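You operate a simulated robot arm through the tools that you are given. There is no shell and no other tool. Be economical: measure what you need, move in short steps, check, and stop when the job is done.

The job below is to be done with a simulated two-armed robot. You get a single attempt, and the scene is never put back.

Task
On the top of the test bench, fold the blue cloth in half.

Only the result counts: the job must be done as asked and must still hold three seconds after the hand-in. Knocking over, shifting, dropping, spilling or breaking anything else fails it. Flat cloth is picked up by pressing the open fingertips on it (5 to 10 N) and closing them slowly along it; thin cloth reads only 2 to 8 mm in the jaws.

Robot
Two 7-joint arms with two-finger parallel grippers on one trunk, on a base that drives. Base frame: it is fixed to the floor where the robot stands at the start and does not move with it; the origin is under the middle of the robot, x ahead of it, y to its left, z up. Lengths are in m, angles in rad, forces in N, time in s.
The left shoulder is at the start at [0.07, 0.163, 1.12], the right one opposite. With the tool pointing down near the work surface each hand reaches from about 0.4 to 0.88 m from the robot's upright axis, wherever it stands, measured 20 degrees to its own side. Places, roughly: top of the test bench [0.7, 0.4, 0.8]. Payload 3.43 kg a hand.
The TCP of each hand is the grasp point between the finger pads, 0.034 m short of the fingertips. In the tool frame z runs along the fingers and y along their closing line. The gripper opens to 0.128 m. The fingers are 0.024 m wide and 0.012 m thick; the gripper's body (0.048 by 0.13 m) begins 0.096 m behind the TCP.
Orientation is that of the tool frame in the base frame, as a unit quaternion [x, y, z, w]. With the fingers straight down and closing along the base's y, the tool's x points along the base's -x, its y along +y and its z along -z.

Tools
- The arms move only by the tool play_rows. It takes "left_plan", "right_plan" or both (then of equal length, played together; a hand with none holds still); each is a list of rows, each an object (a shift or turn left out is 0, a gripper value left out holds the last) with "dr": the turn, a rotation vector about the tool's x, y, z in degrees, a list of three; "slide": the shift along the tool's x, y, z in m, a list of three; "grip": the gripper command, from -1 (shut) to 1 (fully open), values between in proportion. In form: [{"dr": [ax, ay, az], "slide": [x, y, z], "grip": grip}, ...]. A call has 1 to 10 rows; each row is the pose to reach, as a shift and turn from the pose commanded when the call began, along the tool's axes at that moment. Each row takes 0.2 s and may step no farther than 0.05 m and 0.15 rad from the row before; otherwise, or with a gripper value out of range, the whole call is refused. Where a pose cannot be reached the arm comes as near as it can. A force on the tool above 40 N (or 10 N above the force at the start of the call, whichever is more), or a blocked arm, ends the call early, and 0.2 s more pass. The fingers move at their own pace (about 0.153 m/s each) and stop on an object; they squeeze with about 28 N. The grip force told is the motor's: it shows also when the fingers shut on nothing. Time passes only in rows, and 0.2 s behind the last, so rows that repeat a pose let the fingers close. It gives the time, the measured TCP pose, the force on the tool (base axes), the opening and the grip force at its end, in the units of the frame above (readings bear some noise), with the torque about the TCP (base axes, N m) and any sound that the robot's microphone picked up.
- Cameras (640 x 400 px; columns grow to the right, rows downward): "scene" is now at [0.131, -0.0249, 1.3406]; the picture's right is [-0.28, -0.96, 0.00], its down [-0.61, 0.18, -0.77] and it looks along [0.74, -0.21, -0.64] (base axes); focal length 260 px, centre (320, 200). "left" rides on the left gripper at [0.076, 0.011, -0.16] in its tool frame; the picture's right is [-0.15, 0.99, 0.00], its down [-0.88, -0.13, -0.46] and it looks along [-0.45, -0.07, 0.89] (tool axes); focal length 234 px, centre (320, 200). "right" rides on the right gripper at [0.076, -0.011, -0.16] in its tool frame; the picture's right is [0.15, 0.99, 0.00], its down [-0.88, 0.13, -0.46] and it looks along [-0.45, 0.07, 0.89] (tool axes); focal length 234 px, centre (320, 200). There is no depth. A picture from a camera that has moved, and an enlarged one, comes with that camera's place and axes in the base frame and with its lens.
- camera(camera): a new picture of that camera. It takes no simulated time.
- slide_trunk(by): slides the trunk up (or, below 0, down) by that many m; the arms and the scene camera ride with it, the base frame stays. It gives what a move gives, with no picture.
- roll_base(legs): drives the robot by 1 to 6 legs, each [ahead, left, turn to the left] in m, m and rad, along the robot's own axes; the way and the turn of a leg run together, so that a leg with both is an arc; at most 1.5 m and 3.142 rad a leg. The arms and the cameras ride along, it lands a little off, and it stops where it bumps. It gives what a move gives.
- head_to(pan, tilt): turns the head with the scene camera to pan (to the left, within 1.501 rad either way) and tilt (down, from -0.506 to 1.204), counted from straight ahead of the robot. It gives what a move gives.
- close_up(camera, box): a new picture of the part [left, top, right, bottom] of that camera's present view, enlarged. It takes no simulated time.
- job_done(): hands the job in; it is judged then, once.

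Go step by step. Nothing tells you exact positions but the pictures and the camera data: compare them with the known pose of the tool, close in by small moves and look again before you grip or let go. The budget is 120 turns and 100 pictures, counting those below and the enlarged ones. Unless the task says otherwise, let go and move clear before handing in, and close with one line.

The tools are called after ">>>" by a JSON object that holds its "fn" and its "kwargs". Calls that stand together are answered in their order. play_rows: Moves the arms, as the interface text tells. Its arguments: {"type":"object","properties":{"left_plan":{"type":"array"},"right_plan":{"type":"array"}},"required":[]} The other tools are called the same way: slide_trunk (by) slides the trunk up or down; roll_base (legs) drives the base; head_to (pan, tilt) turns the head that bears the scene camera; camera (camera) takes a picture; close_up (camera, box) takes an enlarged picture of a part of a camera's view; job_done () hands the job in.

At the start:

```text
time: 0.0
left_ee_pos: [0.5729, 0.1811, 1.0642]
left_tcp_rot: [0.0, 1.0, 0.0, 0.0]
left_ft_force: [0.7, -0.3, -0.1]
left_ft_torque: [0.01, -0.03, -0.04]
left_gripper_width: 0.1279
left_gripper_force: 0.1
right_ee_pos: [0.6555, -0.3588, 1.0149]
right_tcp_rot: [0.0, 1.0, 0.0, 0.0]
right_ft_force: [0.4, 0.0, -0.1]
right_ft_torque: [0.01, 0.0, 0.01]
right_gripper_width: 0.1282
right_gripper_force: 0.1
trunk travel left (down, up): [-0.6, 0.34]
robot x, y, heading: [-0.0006, 0.0006, 0.004]
head pan, tilt: [-0.283, 0.691]
```

scene: 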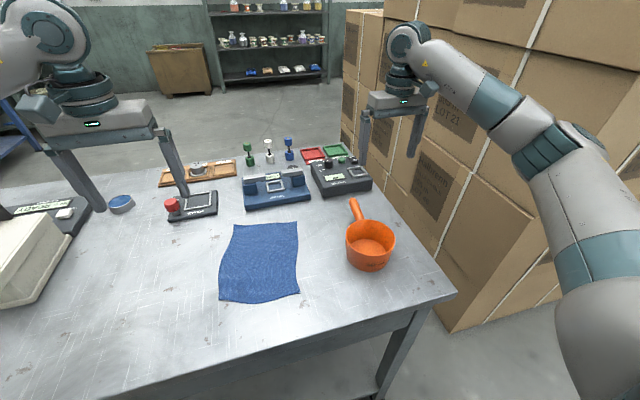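
right: 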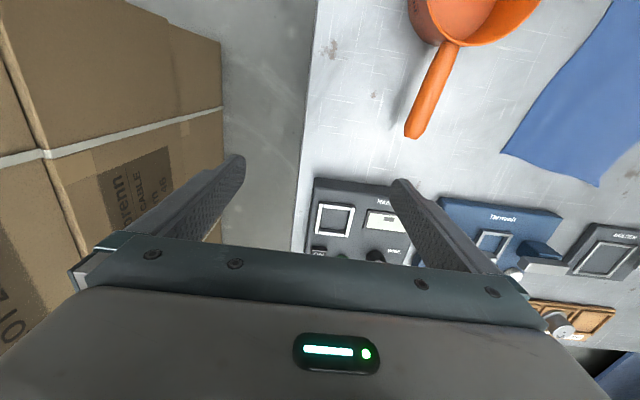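
left: 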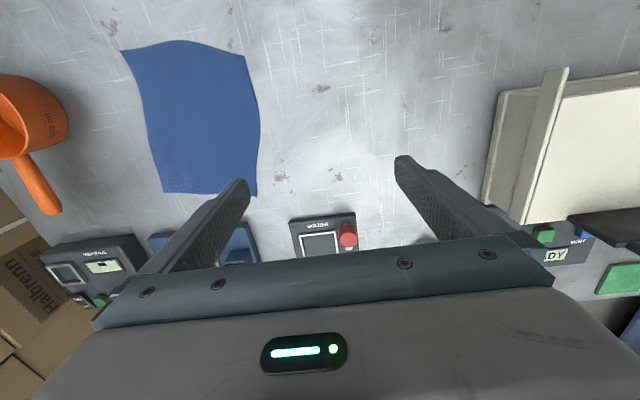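

I see the blue cloth lying flat near [0.59, 0.0], about 0.24 m long (x) and 0.18 m wide. I plan to bring the near edge over to the far edge with both hands, so first I'll measure it better.

>>> {"fn": "close_up", "kwargs": {"camera": "scene", "box": [180, 190, 340, 320]}}

>>> {"fn": "play_rows", "kwargs": {"left_plan": [{"dr": [0, 0, 8.5]}, {"dr": [0, 0, 17]}, {"dr": [0, 0, 25.5]}, {"dr": [0, 0, 34]}, {"dr": [0, 0, 42.5]}, {"dr": [0, 0, 51]}, {"dr": [0, 0, 59.5]}, {"dr": [0, 0, 68]}, {"dr": [0, 0, 76.5]}, {"dr": [0, 0, 85]}], "right_plan": [{"dr": [0, 0, -8]}, {"dr": [0, 0, -16]}, {"dr": [0, 0, -24]}, {"dr": [0, 0, -32]}, {"dr": [0, 0, -40]}, {"dr": [0, 0, -48]}, {"dr": [0, 0, -56]}, {"dr": [0, 0, -64]}, {"dr": [0, 0, -72]}, {"dr": [0, 0, -80]}]}}

```text
3.08 times, centred on (260, 255) of scene
camera zoom: at [0.131, -0.0249, 1.3406], right [-0.28, -0.96, 0.0], down [-0.61, 0.18, -0.77], along [0.74, -0.21, -0.64], focal length 801 px, centre (505, 31)
```

zoom: 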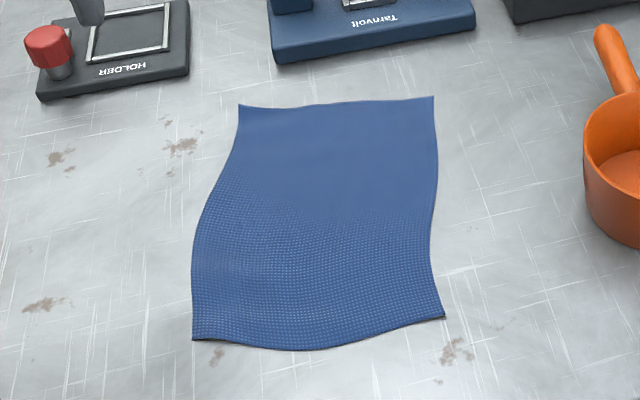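

```text
time: 2.2
left_ee_pos: [0.4745, 0.1265, 1.0588]
left_tcp_rot: [0.672, 0.741, 0.001, 0.002]
left_ft_force: [-0.2, -0.1, -0.1]
left_ft_torque: [0.04, -0.03, -0.01]
left_gripper_width: 0.128
left_gripper_force: 0.1
left hand out of reach, approached as far as the arm can: row 8, 9, 10
right_ee_pos: [0.4489, -0.2299, 1.0347]
right_tcp_rot: [-0.621, 0.783, -0.007, 0.003]
right_ft_force: [0.2, -0.4, 0.5]
right_ft_torque: [0.04, -0.03, 0.02]
right_gripper_width: 0.1281
right_gripper_force: 0.0
right hand out of reach, approached as far as the arm can: row 4, 5, 6, 7, 8, 9, 10
trunk travel left (down, up): [-0.6, 0.34]
robot x, y, heading: [-0.0041, 0.0014, 0.002]
head pan, tilt: [-0.283, 0.691]
```

The turned hands drift inward at this height, so I'll check the reach lower down. The cloth corners are about FL [.721,.071], FR [.680,-.109], NR [.451,-.068] and NL [.485,.110].

>>> {"fn": "play_rows", "kwargs": {"left_plan": [{"slide": [0, 0, 0.04]}, {"slide": [0, 0, 0.08]}, {"slide": [0, 0.02, 0.1]}, {"slide": [0, 0.06, 0.1]}, {"slide": [0, 0.1, 0.1]}, {"slide": [0, 0.14, 0.1]}, {"slide": [0, 0.18, 0.1]}], "right_plan": [{"slide": [0, 0, 0.04]}, {"slide": [0, 0, 0.08]}, {"slide": [0, 0, 0.1]}, {"slide": [0, 0, 0.1]}, {"slide": [0, 0, 0.1]}, {"slide": [0, 0, 0.1]}, {"slide": [0, 0, 0.1]}]}}

```text
time: 3.8
left_ee_pos: [0.4728, 0.1263, 0.9873]
left_tcp_rot: [0.674, 0.739, 0.0, 0.0]
left_ft_force: [0.2, 1.4, -0.2]
left_ft_torque: [0.03, -0.01, -0.02]
left_gripper_width: 0.1282
left_gripper_force: 0.1
left hand out of reach, approached as far as the arm can: row 2, 3, 4, 5, 6, 7
right_ee_pos: [0.4517, -0.2284, 0.9732]
right_tcp_rot: [-0.619, 0.786, -0.005, 0.001]
right_ft_force: [0.7, -0.4, -0.2]
right_ft_torque: [-0.01, 0.0, -0.03]
right_gripper_width: 0.1281
right_gripper_force: 0.0
right hand out of reach, approached as far as the arm can: row 2, 3, 4, 5, 6, 7
trunk travel left (down, up): [-0.6, 0.34]
robot x, y, heading: [-0.0, 0.0012, 0.001]
head pan, tilt: [-0.283, 0.691]
```

The outward turn runs into wrist limits, so I'm switching plans. With the hands near their default orientation, I'll fold the right edge over to the left edge, with the left hand at the near-right corner and the right hand at the far-right corner. First I turn the wrists back.

>>> {"fn": "play_rows", "kwargs": {"left_plan": [{"dr": [0, 0, -8], "slide": [0, 0, -0.01]}, {"dr": [0, 0, -16], "slide": [0, 0, -0.02]}, {"dr": [0, 0, -24], "slide": [0, 0, -0.03]}, {"dr": [0, 0, -32], "slide": [0, 0, -0.03]}, {"dr": [0, 0, -40], "slide": [0, 0, -0.03]}, {"dr": [0, 0, -48], "slide": [0, 0, -0.03]}, {"dr": [0, 0, -56], "slide": [0, 0, -0.03]}, {"dr": [0, 0, -64], "slide": [0, 0, -0.03]}, {"dr": [0, 0, -72], "slide": [0, 0, -0.03]}, {"dr": [0, 0, -74], "slide": [0, 0, -0.03]}], "right_plan": [{"dr": [0, 0, 8.5], "slide": [0, 0, -0.02]}, {"dr": [0, 0, 17], "slide": [0, -0.02, -0.04]}, {"dr": [0, 0, 25.5], "slide": [0, -0.04, -0.04]}, {"dr": [0, 0, 34], "slide": [0, -0.06, -0.04]}, {"dr": [0, 0, 42.5], "slide": [0, -0.08, -0.04]}, {"dr": [0, 0, 51], "slide": [0, -0.1, -0.04]}, {"dr": [0, 0, 59.5], "slide": [0, -0.12, -0.04]}, {"dr": [0, 0, 68], "slide": [0, -0.14, -0.04]}, {"dr": [0, 0, 76.5], "slide": [0, -0.16, -0.04]}, {"dr": [0, 0, 85], "slide": [0, -0.18, -0.04]}]}}

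```text
time: 6.0
left_ee_pos: [0.4786, 0.1318, 1.0171]
left_tcp_rot: [0.094, 0.996, -0.001, 0.0]
left_ft_force: [-0.3, -0.6, -0.4]
left_ft_torque: [0.01, 0.01, 0.01]
left_gripper_width: 0.128
left_gripper_force: 0.2
right_ee_pos: [0.6254, -0.2684, 1.0159]
right_tcp_rot: [0.073, 0.997, -0.004, 0.005]
right_ft_force: [0.0, 0.6, 1.1]
right_ft_torque: [0.0, -0.02, -0.02]
right_gripper_width: 0.1277
right_gripper_force: 0.1
trunk travel left (down, up): [-0.6, 0.34]
robot x, y, heading: [-0.0023, -0.0022, -0.005]
head pan, tilt: [-0.283, 0.691]
```

Both hands are back near the default orientation. Now I bring them over the right-edge grasp points at about z 0.95, opened 20 mm, and look.

>>> {"fn": "play_rows", "kwargs": {"left_plan": [{"slide": [-0.003, -0.02, 0], "grip": -0.69}, {"slide": [-0.006, -0.045, 0]}, {"slide": [-0.01, -0.07, 0]}, {"slide": [-0.014, -0.1, 0]}, {"slide": [-0.018, -0.13, 0]}, {"slide": [-0.022, -0.155, 0]}, {"slide": [-0.024, -0.177, 0.01]}, {"slide": [-0.024, -0.177, 0.04]}, {"slide": [-0.024, -0.177, 0.065]}, {"slide": [-0.024, -0.177, 0.065]}], "right_plan": [{"slide": [-0.002, 0.02, 0], "grip": -0.69}, {"slide": [-0.004, 0.045, 0]}, {"slide": [-0.007, 0.07, 0]}, {"slide": [-0.01, 0.1, 0]}, {"slide": [-0.013, 0.13, 0]}, {"slide": [-0.016, 0.16, 0]}, {"slide": [-0.0175, 0.189, 0.01]}, {"slide": [-0.0175, 0.189, 0.04]}, {"slide": [-0.0175, 0.189, 0.065]}, {"slide": [-0.0175, 0.189, 0.065]}]}}

>>> {"fn": "camera", "kwargs": {"camera": "scene"}}

>>> {"fn": "camera", "kwargs": {"camera": "left"}}

>>> {"fn": "camera", "kwargs": {"camera": "right"}}

```text
time: 8.2
left_ee_pos: [0.4671, -0.0462, 0.9527]
left_tcp_rot: [0.095, 0.996, 0.0, 0.0]
left_ft_force: [0.2, 0.7, -0.2]
left_ft_torque: [-0.01, 0.01, 0.03]
left_gripper_width: 0.0196
left_gripper_force: 0.0
right_ee_pos: [0.6699, -0.0839, 0.9485]
right_tcp_rot: [0.071, 0.997, -0.004, 0.004]
right_ft_force: [-0.2, 0.1, 0.1]
right_ft_torque: [0.02, -0.03, -0.01]
right_gripper_width: 0.0196
right_gripper_force: 0.1
trunk travel left (down, up): [-0.6, 0.34]
robot x, y, heading: [-0.0038, 0.001, -0.001]
head pan, tilt: [-0.283, 0.691]
```

```text
95 pictures are left
camera scene: at [0.1306, -0.0249, 1.3407], right [-0.28, -0.96, 0.0], down [-0.61, 0.18, -0.77], along [0.74, -0.21, -0.64], focal length 260 px, centre (320, 200)
```

scene: 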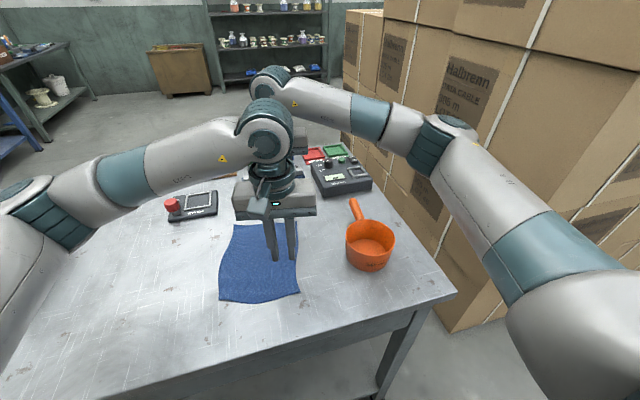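

```text
94 pictures are left
camera left: at [0.395, -0.0214, 1.1122], right [0.33, 0.94, 0.0], down [0.84, -0.29, 0.46], along [0.43, -0.15, -0.89], focal length 234 px, centre (320, 200)
```

left: 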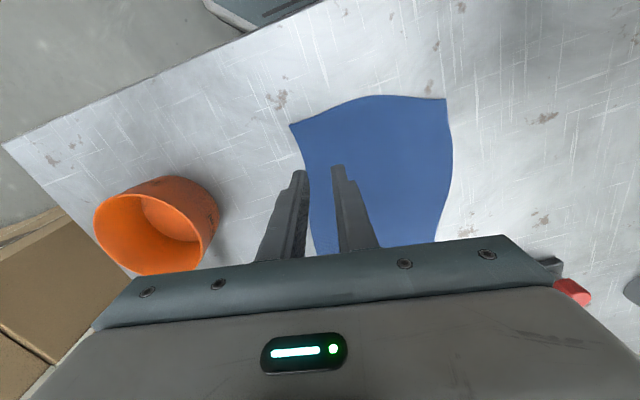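

```text
93 pictures are left
camera right: at [0.5919, -0.0833, 1.1073], right [0.0, 1.0, -0.01], down [0.89, 0.01, 0.46], along [0.46, 0.0, -0.89], focal length 234 px, centre (320, 200)
```

right: 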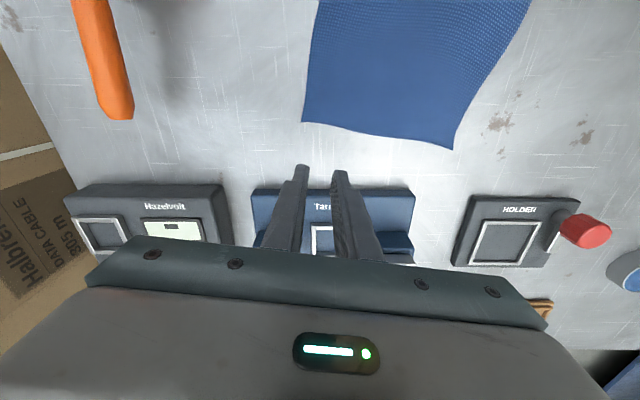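

Comparing the cameras puts the table top at z ≈ 0.845, so the corners move to FL [.672,.063], FR [.634,-.102], NR [.424,-.065] and NL [.455,.099]. I'll correct the hand positions and look again.

>>> {"fn": "play_rows", "kwargs": {"left_plan": [{"slide": [0.025, -0.0025, 0]}, {"slide": [0.025, -0.0025, 0.02]}, {"slide": [0.025, -0.0025, 0.045]}, {"slide": [0.025, -0.0025, 0.045]}], "right_plan": [{"slide": [0.046, 0.001, 0]}, {"slide": [0.046, 0.001, 0.02]}, {"slide": [0.046, 0.001, 0.042], "dr": [0, 0, 2]}, {"slide": [0.046, 0.001, 0.042], "dr": [0, 0, 2]}]}}

>>> {"fn": "camera", "kwargs": {"camera": "left"}}

>>> {"fn": "camera", "kwargs": {"camera": "right"}}

>>> {"fn": "close_up", "kwargs": {"camera": "scene", "box": [180, 190, 340, 320]}}

```text
time: 9.2
left_ee_pos: [0.4422, -0.0441, 0.9088]
left_tcp_rot: [0.096, 0.995, 0.001, 0.001]
left_ft_force: [-0.2, 0.4, 0.2]
left_ft_torque: [-0.01, 0.02, 0.01]
left_gripper_width: 0.0198
left_gripper_force: 0.0
right_ee_pos: [0.6253, -0.0761, 0.9069]
right_tcp_rot: [0.089, 0.996, -0.002, 0.005]
right_ft_force: [0.5, -0.3, -0.8]
right_ft_torque: [0.03, 0.0, 0.01]
right_gripper_width: 0.0197
right_gripper_force: 0.1
trunk travel left (down, up): [-0.6, 0.34]
robot x, y, heading: [0.0011, 0.0031, 0.001]
head pan, tilt: [-0.283, 0.691]
```

```text
92 pictures are left
camera left: at [0.3712, -0.0194, 1.0674], right [0.33, 0.94, 0.0], down [0.84, -0.3, 0.46], along [0.43, -0.15, -0.89], focal length 234 px, centre (320, 200)
```

left: 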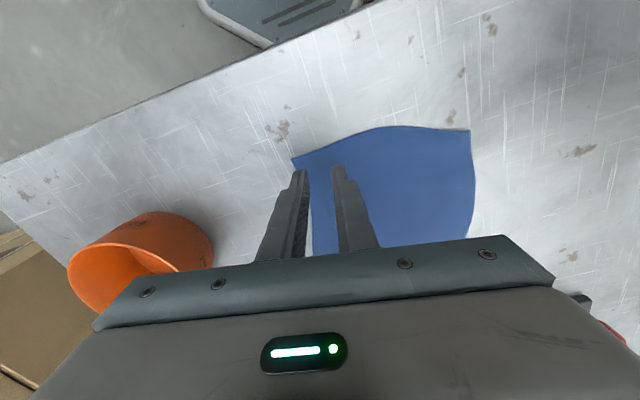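

```text
91 pictures are left
camera right: at [0.5463, -0.0727, 1.0652], right [0.03, 1.0, -0.01], down [0.89, -0.02, 0.46], along [0.46, -0.02, -0.89], focal length 234 px, centre (320, 200)
```

right: 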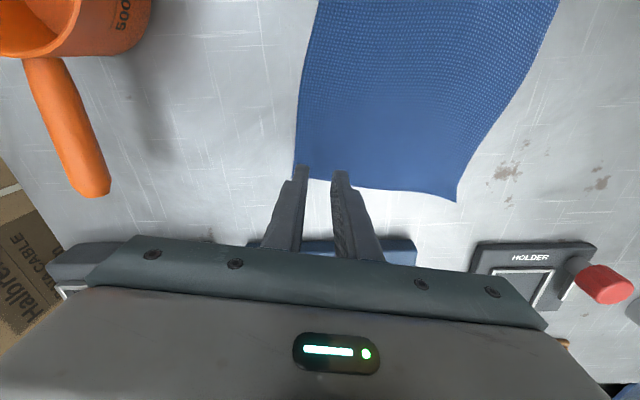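

```text
3.08 times, centred on (260, 255) of scene
camera zoom: at [0.1306, -0.0249, 1.3407], right [-0.28, -0.96, 0.0], down [-0.61, 0.18, -0.77], along [0.74, -0.22, -0.64], focal length 801 px, centre (505, 31)
```

zoom: 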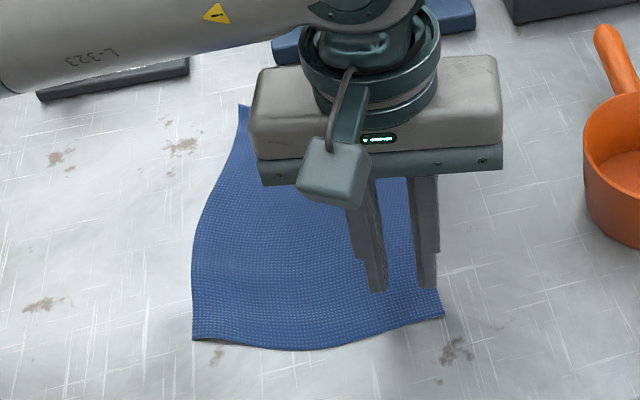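

The positions agree with the corners. I descend to just above contact.

>>> {"fn": "play_rows", "kwargs": {"left_plan": [{"slide": [0, 0, 0.01]}, {"slide": [0, 0, 0.02]}, {"slide": [0, 0, 0.026]}, {"slide": [0, 0, 0.026]}], "right_plan": [{"slide": [0, 0, 0.01]}, {"slide": [0, 0, 0.02]}, {"slide": [0, 0, 0.024]}, {"slide": [0, 0, 0.024]}]}}

```text
time: 10.2
left_ee_pos: [0.4437, -0.0435, 0.8857]
left_tcp_rot: [0.095, 0.995, -0.001, 0.004]
left_ft_force: [4.3, 1.2, 37.1]
left_ft_torque: [0.03, 0.1, 0.0]
left_gripper_width: 0.0195
left_gripper_force: 0.0
right_ee_pos: [0.6233, -0.0768, 0.887]
right_tcp_rot: [0.088, 0.996, -0.003, 0.005]
right_ft_force: [-0.4, 0.3, 0.7]
right_ft_torque: [-0.01, 0.0, -0.01]
right_gripper_width: 0.02
right_gripper_force: 0.1
trunk travel left (down, up): [-0.6, 0.34]
robot x, y, heading: [-0.0005, 0.0006, -0.001]
head pan, tilt: [-0.283, 0.691]
```

The left hand is already pressing at 37 N, so I ease it up and bring the right one down gently.

>>> {"fn": "play_rows", "kwargs": {"left_plan": [{"slide": [0, 0, -0.002]}, {"slide": [0, 0, -0.002]}], "right_plan": [{"slide": [0, 0, 0.001]}, {"slide": [0, 0, 0.001]}]}}

```text
time: 10.8
left_ee_pos: [0.4415, -0.0444, 0.8853]
left_tcp_rot: [0.095, 0.995, 0.0, 0.0]
left_ft_force: [6.4, -0.4, 28.7]
left_ft_torque: [-0.18, -0.1, 0.05]
left_gripper_width: 0.0197
left_gripper_force: 0.1
right_ee_pos: [0.6224, -0.0761, 0.8849]
right_tcp_rot: [0.088, 0.996, -0.003, 0.005]
right_ft_force: [-0.8, -0.8, 7.8]
right_ft_torque: [-0.01, 0.02, 0.01]
right_gripper_width: 0.0197
right_gripper_force: 0.0
trunk travel left (down, up): [-0.6, 0.34]
robot x, y, heading: [-0.0041, -0.0007, 0.003]
head pan, tilt: [-0.283, 0.691]
```

Right is at 8 N, which is good. I ease the left up a little more.

>>> {"fn": "play_rows", "kwargs": {"left_plan": [{"slide": [0, 0, -0.0025]}, {"slide": [0, 0, -0.0025]}]}}

```text
time: 11.4
left_ee_pos: [0.4407, -0.0434, 0.8857]
left_tcp_rot: [0.096, 0.995, 0.001, 0.0]
left_ft_force: [1.3, 0.2, 1.7]
left_ft_torque: [-0.06, -0.02, 0.04]
left_gripper_width: 0.02
left_gripper_force: 0.1
right_ee_pos: [0.624, -0.0769, 0.8854]
right_tcp_rot: [0.089, 0.996, -0.004, 0.006]
right_ft_force: [-0.9, -1.3, 19.5]
right_ft_torque: [0.02, 0.05, 0.01]
right_gripper_width: 0.0197
right_gripper_force: 0.1
trunk travel left (down, up): [-0.6, 0.34]
robot x, y, heading: [-0.0006, 0.0017, -0.004]
head pan, tilt: [-0.283, 0.691]
```

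Forces fluctuate by a few N. With small trims I'll close both slowly in the same call.

>>> {"fn": "play_rows", "kwargs": {"left_plan": [{"slide": [0, 0, 0.0006], "grip": -0.69}, {"slide": [0, 0, 0.0006], "grip": -0.73}, {"slide": [0, 0, 0.0006], "grip": -0.77}, {"slide": [0, 0, 0.0006], "grip": -0.81}, {"slide": [0, 0, 0.0006], "grip": -0.85}, {"slide": [0, 0, 0.0006], "grip": -0.89}, {"slide": [0, 0, 0.0006], "grip": -0.93}, {"slide": [0, 0, 0.0006], "grip": -0.97}, {"slide": [0, 0, 0.0006], "grip": -1}, {"slide": [0, 0, 0.0006], "grip": -1}], "right_plan": [{"slide": [0, 0, -0.0005], "grip": -0.69}, {"slide": [0, 0, -0.0005], "grip": -0.73}, {"slide": [0, 0, -0.0005], "grip": -0.77}, {"slide": [0, 0, -0.0005], "grip": -0.81}, {"slide": [0, 0, -0.0005], "grip": -0.85}, {"slide": [0, 0, -0.0005], "grip": -0.89}, {"slide": [0, 0, -0.0005], "grip": -0.93}, {"slide": [0, 0, -0.0005], "grip": -0.97}, {"slide": [0, 0, -0.0005], "grip": -1}, {"slide": [0, 0, -0.0005], "grip": -1}]}}

>>> {"fn": "camera", "kwargs": {"camera": "left"}}

>>> {"fn": "camera", "kwargs": {"camera": "right"}}

```text
time: 13.6
left_ee_pos: [0.4422, -0.0439, 0.8858]
left_tcp_rot: [0.095, 0.995, -0.001, 0.0]
left_ft_force: [1.1, -0.2, -0.6]
left_ft_torque: [-0.01, -0.07, -0.01]
left_gripper_width: 0.0022
left_gripper_force: 28.4
right_ee_pos: [0.6238, -0.0764, 0.8865]
right_tcp_rot: [0.089, 0.996, -0.003, 0.005]
right_ft_force: [-0.2, -0.1, 19.6]
right_ft_torque: [-0.04, 0.07, 0.02]
right_gripper_width: 0.0021
right_gripper_force: 28.0
trunk travel left (down, up): [-0.6, 0.34]
robot x, y, heading: [-0.0026, 0.0022, -0.003]
head pan, tilt: [-0.283, 0.691]
```

```text
89 pictures are left
camera left: at [0.3694, -0.0186, 1.0455], right [0.33, 0.94, 0.0], down [0.84, -0.29, 0.46], along [0.43, -0.15, -0.89], focal length 234 px, centre (320, 200)
```

left: 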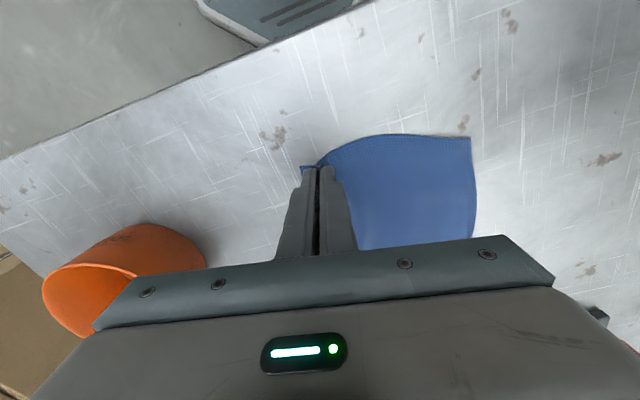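

```text
88 pictures are left
camera right: at [0.5453, -0.0735, 1.0435], right [0.03, 1.0, -0.01], down [0.88, -0.02, 0.47], along [0.46, -0.02, -0.89], focal length 234 px, centre (320, 200)
```

right: 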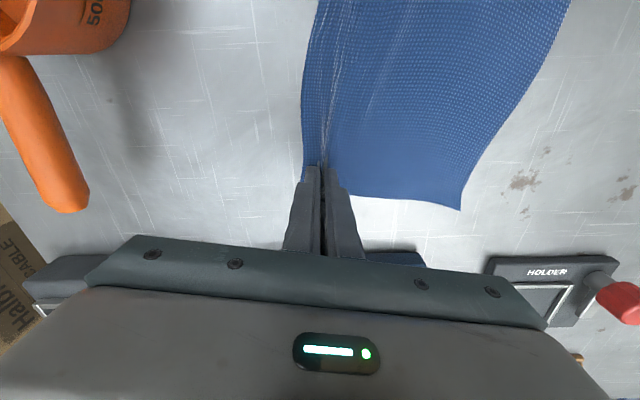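

Both grips read about 2 mm, which fits thin cloth. I lift along the first half of the fold arc and check.

>>> {"fn": "play_rows", "kwargs": {"left_plan": [{"slide": [0, 0.002, -0.012]}, {"slide": [0, 0.006, -0.025]}, {"slide": [0, 0.014, -0.038]}, {"slide": [0, 0.025, -0.048]}, {"slide": [0, 0.04, -0.054]}, {"slide": [0, 0.04, -0.054]}], "right_plan": [{"slide": [0, 0.002, -0.012]}, {"slide": [0, 0.006, -0.025]}, {"slide": [0, 0.014, -0.038]}, {"slide": [0, 0.025, -0.048]}, {"slide": [0, 0.04, -0.054]}, {"slide": [0, 0.04, -0.054]}]}}

>>> {"fn": "camera", "kwargs": {"camera": "left"}}

>>> {"fn": "camera", "kwargs": {"camera": "right"}}

>>> {"fn": "close_up", "kwargs": {"camera": "scene", "box": [180, 190, 340, 320]}}

```text
time: 15.0
left_ee_pos: [0.4512, -0.0051, 0.9392]
left_tcp_rot: [0.095, 0.995, 0.0, 0.0]
left_ft_force: [0.2, -0.7, 0.4]
left_ft_torque: [0.04, 0.0, -0.01]
left_gripper_width: 0.0023
left_gripper_force: 27.8
right_ee_pos: [0.6316, -0.0378, 0.9379]
right_tcp_rot: [0.089, 0.996, -0.004, 0.004]
right_ft_force: [-0.9, -0.4, 0.0]
right_ft_torque: [0.06, 0.0, 0.05]
right_gripper_width: 0.0022
right_gripper_force: 28.3
trunk travel left (down, up): [-0.6, 0.34]
robot x, y, heading: [-0.0013, 0.0005, -0.007]
head pan, tilt: [-0.283, 0.691]
```

```text
87 pictures are left
camera left: at [0.3788, 0.0199, 1.0996], right [0.33, 0.94, 0.0], down [0.84, -0.3, 0.46], along [0.43, -0.15, -0.89], focal length 234 px, centre (320, 200)
```

left: 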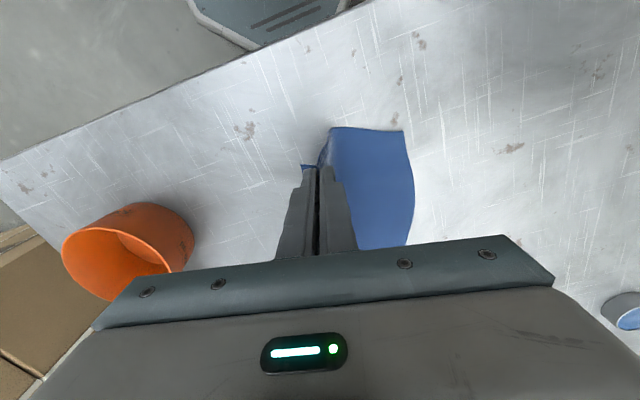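

```text
86 pictures are left
camera right: at [0.5536, -0.0351, 1.0957], right [0.03, 1.0, -0.01], down [0.89, -0.02, 0.46], along [0.46, -0.02, -0.89], focal length 234 px, centre (320, 200)
```

right: 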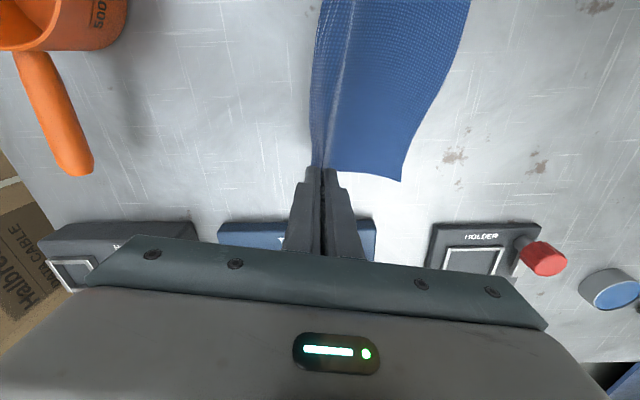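

```text
3.08 times, centred on (260, 255) of scene
camera zoom: at [0.131, -0.026, 1.3406], right [-0.28, -0.96, 0.0], down [-0.61, 0.18, -0.77], along [0.74, -0.21, -0.64], focal length 801 px, centre (505, 31)
```

zoom: 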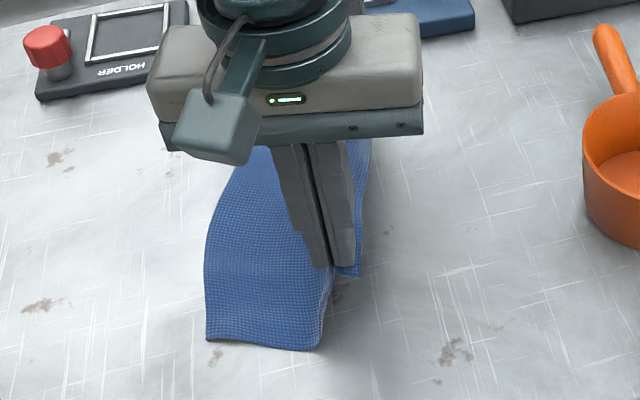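

Both corners are lifted and the cloth is coming over cleanly; the left edge was only pulled about 1 cm. I carry on over and down towards the left edge.

>>> {"fn": "play_rows", "kwargs": {"left_plan": [{"slide": [0, 0.02, 0.004]}, {"slide": [0, 0.04, 0.014]}, {"slide": [0, 0.055, 0.026]}, {"slide": [0, 0.068, 0.036]}, {"slide": [0, 0.07, 0.04]}, {"slide": [0, 0.07, 0.04]}], "right_plan": [{"slide": [0, 0.02, 0.004]}, {"slide": [0, 0.04, 0.014]}, {"slide": [0, 0.055, 0.026]}, {"slide": [0, 0.068, 0.036]}, {"slide": [0, 0.07, 0.04]}, {"slide": [0, 0.07, 0.04]}]}}

>>> {"fn": "camera", "kwargs": {"camera": "left"}}

>>> {"fn": "camera", "kwargs": {"camera": "right"}}

>>> {"fn": "close_up", "kwargs": {"camera": "scene", "box": [180, 190, 340, 320]}}

```text
time: 16.4
left_ee_pos: [0.4654, 0.0652, 0.8997]
left_tcp_rot: [0.095, 0.995, 0.0, 0.0]
left_ft_force: [0.2, 0.0, -0.8]
left_ft_torque: [-0.03, 0.0, 0.0]
left_gripper_width: 0.0019
left_gripper_force: 27.9
right_ee_pos: [0.6443, 0.0321, 0.8966]
right_tcp_rot: [0.089, 0.996, -0.004, 0.004]
right_ft_force: [0.6, -0.5, -0.8]
right_ft_torque: [-0.03, -0.01, 0.01]
right_gripper_width: 0.002
right_gripper_force: 28.0
trunk travel left (down, up): [-0.6, 0.34]
robot x, y, heading: [0.0024, 0.0023, 0.001]
head pan, tilt: [-0.283, 0.691]
```

```text
84 pictures are left
camera left: at [0.3924, 0.0895, 1.0595], right [0.33, 0.94, 0.0], down [0.84, -0.29, 0.46], along [0.43, -0.15, -0.89], focal length 234 px, centre (320, 200)
```

left: 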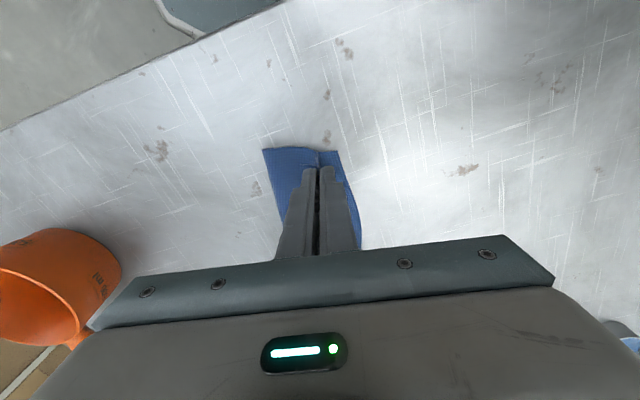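

```text
83 pictures are left
camera right: at [0.5665, 0.0354, 1.0543], right [0.03, 1.0, -0.01], down [0.89, -0.02, 0.46], along [0.46, -0.02, -0.89], focal length 234 px, centre (320, 200)
```

right: 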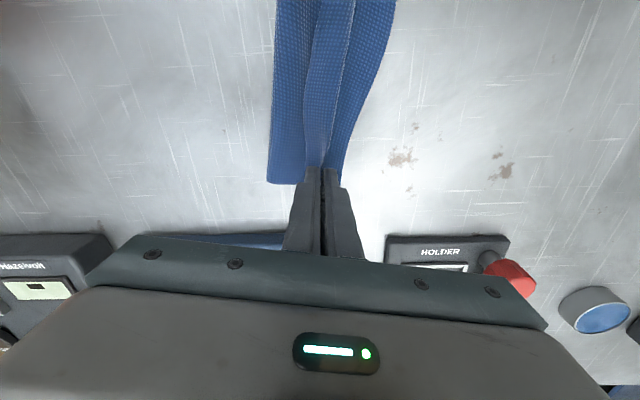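

```text
3.08 times, centred on (260, 255) of scene
camera zoom: at [0.131, -0.0246, 1.3406], right [-0.28, -0.96, 0.0], down [-0.61, 0.18, -0.77], along [0.74, -0.22, -0.64], focal length 801 px, centre (505, 31)
```

zoom: 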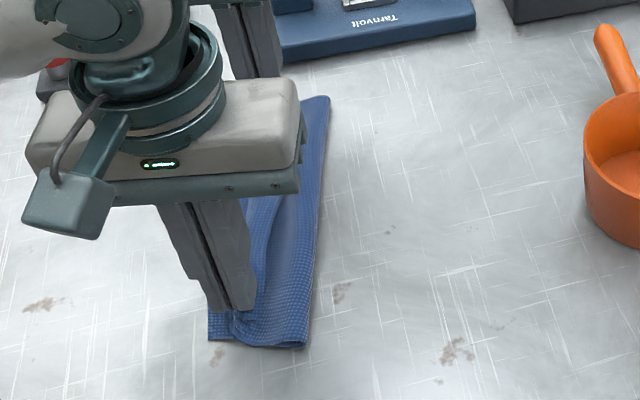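

The fold is over and the pinch sits about 2 cm inside the left edge. I lower a little more, open slightly, and lift straight up.

>>> {"fn": "play_rows", "kwargs": {"left_plan": [{"slide": [0, 0.002, 0.004]}, {"slide": [0, 0.002, 0.006], "grip": -0.9}, {"slide": [0, 0.002, 0.006], "grip": -0.8}, {"slide": [0, 0.002, 0.006], "grip": -0.7}, {"slide": [0, 0.002, 0.006], "grip": -0.7}, {"slide": [0, 0.002, 0.0], "grip": -0.7}, {"slide": [0, 0.002, -0.02], "grip": -0.7}, {"slide": [0, 0.002, -0.045], "grip": -0.7}, {"slide": [0, 0.002, -0.07], "grip": -0.7}, {"slide": [0, 0.002, -0.07], "grip": -0.7}], "right_plan": [{"slide": [0, 0.002, 0.003]}, {"slide": [0, 0.002, 0.004], "grip": -0.9}, {"slide": [0, 0.002, 0.004], "grip": -0.8}, {"slide": [0, 0.002, 0.004], "grip": -0.7}, {"slide": [0, 0.002, 0.004], "grip": -0.7}, {"slide": [0, 0.002, 0.0], "grip": -0.7}, {"slide": [0, 0.002, -0.02], "grip": -0.7}, {"slide": [0, 0.002, -0.045], "grip": -0.7}, {"slide": [0, 0.002, -0.07], "grip": -0.7}, {"slide": [0, 0.002, -0.07], "grip": -0.7}]}}

>>> {"fn": "camera", "kwargs": {"camera": "left"}}

>>> {"fn": "camera", "kwargs": {"camera": "right"}}

>>> {"fn": "close_up", "kwargs": {"camera": "scene", "box": [180, 190, 340, 320]}}

```text
time: 18.6
left_ee_pos: [0.4667, 0.0662, 0.969]
left_tcp_rot: [0.096, 0.995, 0.0, 0.0]
left_ft_force: [0.5, 0.1, 0.2]
left_ft_torque: [0.02, -0.01, -0.02]
left_gripper_width: 0.0193
left_gripper_force: 0.1
right_ee_pos: [0.6441, 0.0344, 0.9654]
right_tcp_rot: [0.09, 0.996, -0.004, 0.003]
right_ft_force: [0.2, -0.4, 0.6]
right_ft_torque: [-0.04, -0.02, 0.02]
right_gripper_width: 0.0193
right_gripper_force: 0.1
trunk travel left (down, up): [-0.6, 0.34]
robot x, y, heading: [0.0029, -0.0006, -0.0]
head pan, tilt: [-0.283, 0.691]
```

```text
81 pictures are left
camera left: at [0.3944, 0.0914, 1.1287], right [0.33, 0.94, 0.0], down [0.84, -0.29, 0.46], along [0.43, -0.15, -0.89], focal length 234 px, centre (320, 200)
```

left: 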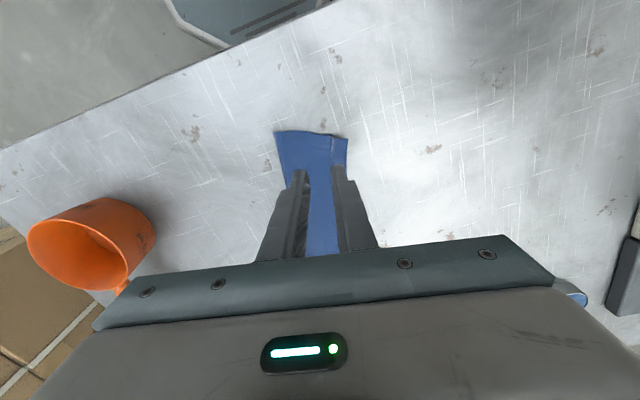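

```text
80 pictures are left
camera right: at [0.5667, 0.0383, 1.1247], right [0.03, 1.0, -0.01], down [0.89, -0.02, 0.46], along [0.46, -0.02, -0.89], focal length 234 px, centre (320, 200)
```

right: 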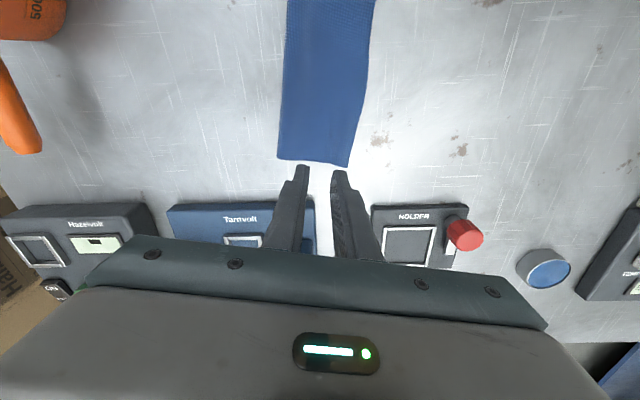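

```text
3.08 times, centred on (260, 255) of scene
camera zoom: at [0.1315, -0.0248, 1.3405], right [-0.28, -0.96, 0.0], down [-0.61, 0.18, -0.77], along [0.74, -0.21, -0.64], focal length 801 px, centre (505, 31)
```

zoom: 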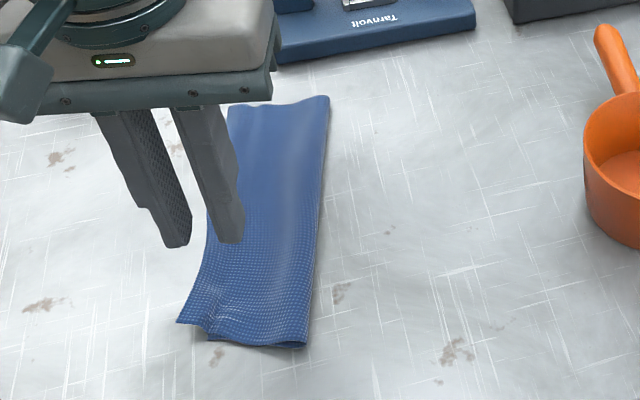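

The flap sprang flat on its own. I move both hands up and clear to see the result.

>>> {"fn": "play_rows", "kwargs": {"left_plan": [{"slide": [0, 0.01, -0.03]}, {"slide": [0, 0.04, -0.05]}, {"slide": [0, 0.08, -0.05]}, {"slide": [0, 0.12, -0.05]}, {"slide": [0, 0.16, -0.05]}, {"slide": [0, 0.18, -0.05]}], "right_plan": [{"slide": [0, 0, -0.03]}, {"slide": [0, -0.03, -0.05]}, {"slide": [0, -0.07, -0.05]}, {"slide": [0, -0.12, -0.05]}, {"slide": [0, -0.16, -0.05]}, {"slide": [0, -0.2, -0.05]}]}}

>>> {"fn": "close_up", "kwargs": {"camera": "scene", "box": [200, 200, 312, 320]}}

```text
time: 20.0
left_ee_pos: [0.4973, 0.2431, 1.0197]
left_tcp_rot: [0.096, 0.995, 0.001, -0.001]
left_ft_force: [0.1, -0.3, 0.1]
left_ft_torque: [0.02, 0.02, 0.03]
left_gripper_width: 0.0193
left_gripper_force: 0.0
right_ee_pos: [0.611, -0.1656, 1.0189]
right_tcp_rot: [0.089, 0.996, -0.003, 0.004]
right_ft_force: [0.1, 0.1, 0.0]
right_ft_torque: [0.05, -0.02, 0.03]
right_gripper_width: 0.0192
right_gripper_force: 0.2
trunk travel left (down, up): [-0.6, 0.34]
robot x, y, heading: [-0.0019, -0.0016, -0.003]
head pan, tilt: [-0.283, 0.691]
```

```text
3.33 times, centred on (256, 260) of scene
camera zoom: at [0.1303, -0.0266, 1.3407], right [-0.28, -0.96, 0.0], down [-0.61, 0.18, -0.77], along [0.74, -0.21, -0.64], focal length 868 px, centre (533, 0)
```

zoom: 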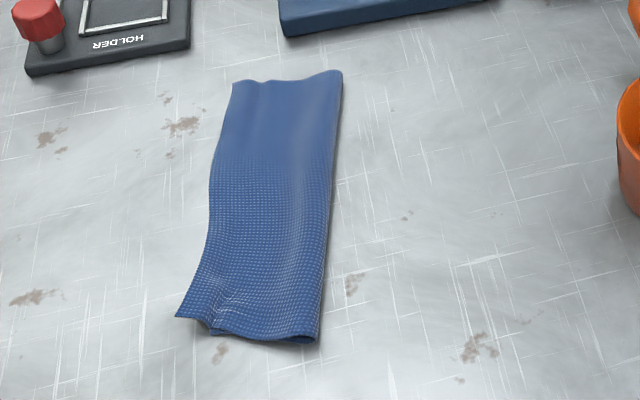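

The fold holds. The upper near-left corner overhangs the lower one by about 2 cm, so I take a closer look before trimming it.

>>> {"fn": "close_up", "kwargs": {"camera": "scene", "box": [222, 262, 270, 292]}}

>>> {"fn": "camera", "kwargs": {"camera": "left"}}

>>> {"fn": "camera", "kwargs": {"camera": "right"}}

```text
13.33 times, centred on (246, 277) of scene
camera zoom: at [0.1303, -0.0266, 1.3407], right [-0.28, -0.96, 0.0], down [-0.61, 0.18, -0.77], along [0.74, -0.21, -0.64], focal length 3472 px, centre (1307, -827)
```

zoom: 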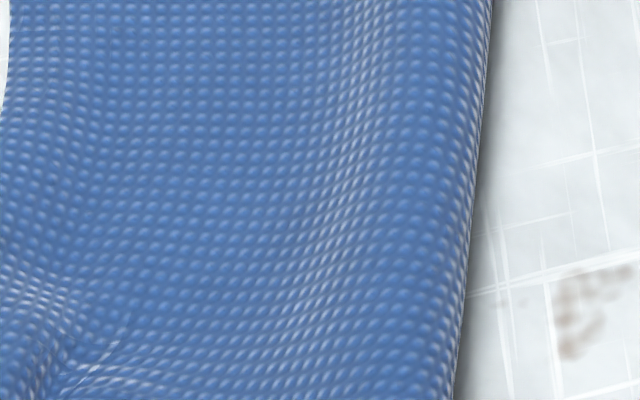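

```text
76 pictures are left
camera left: at [0.4256, 0.2672, 1.1794], right [0.33, 0.94, 0.0], down [0.84, -0.3, 0.46], along [0.43, -0.15, -0.89], focal length 234 px, centre (320, 200)
```

left: 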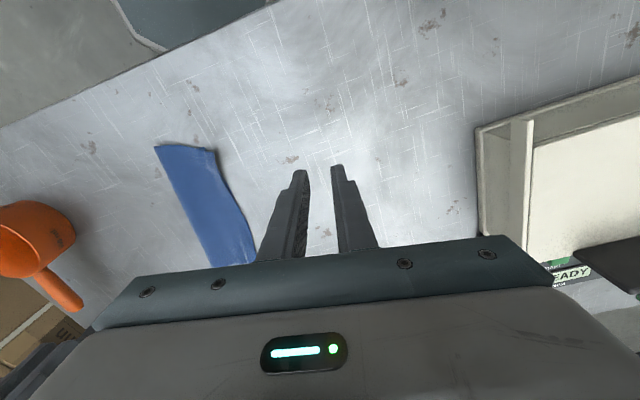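

```text
75 pictures are left
camera right: at [0.5322, -0.1618, 1.1775], right [0.03, 1.0, -0.01], down [0.89, -0.02, 0.46], along [0.46, -0.02, -0.89], focal length 234 px, centre (320, 200)
```

right: 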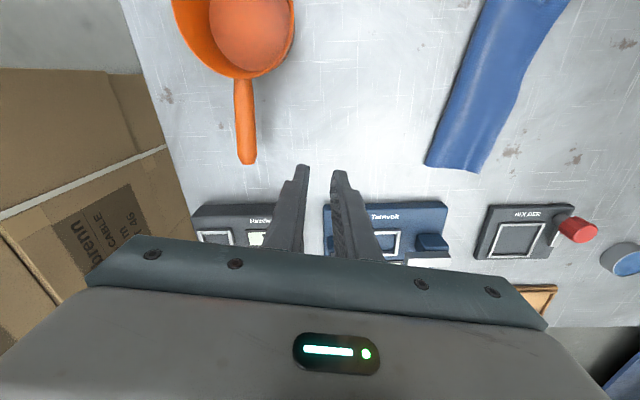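

>>> {"fn": "close_up", "kwargs": {"camera": "left", "box": [140, 130, 268, 270]}}

>>> {"fn": "close_up", "kwargs": {"camera": "scene", "box": [220, 270, 280, 310]}}

```text
2.86 times, centred on (204, 200) of left
camera zoom: at [0.4256, 0.2672, 1.1794], right [0.33, 0.94, 0.0], down [0.84, -0.3, 0.46], along [0.43, -0.15, -0.89], focal length 669 px, centre (651, 200)
```

zoom: 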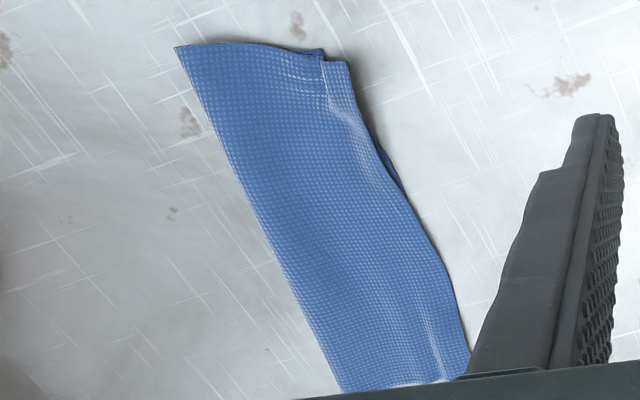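

```text
10.00 times, centred on (250, 290) of scene
camera zoom: at [0.1303, -0.0266, 1.3407], right [-0.28, -0.96, 0.0], down [-0.61, 0.18, -0.77], along [0.74, -0.21, -0.64], focal length 2604 px, centre (1020, -700)
```

zoom: 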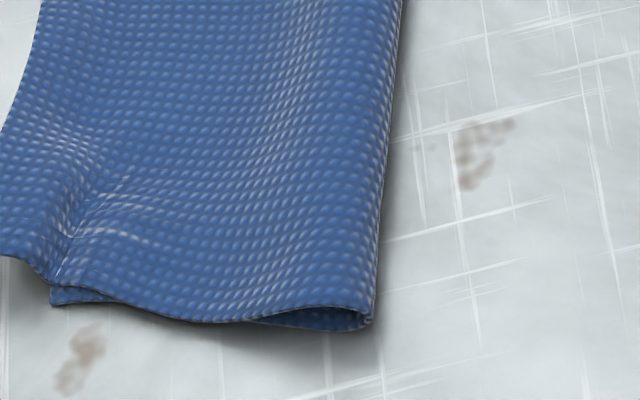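

The cloth is folded in half: edges match within about 1.5 cm at the worst corner, it lies flat, and nothing else has moved. Both hands are clear, so I hand in.

>>> {"fn": "job_done", "kwargs": {}}

```text
The job is handed in.
```

The blue cloth is folded in half on the test bench, with its right edge laid over its left. The edges line up, except that the upper near corner overhangs by about 1.5 cm.
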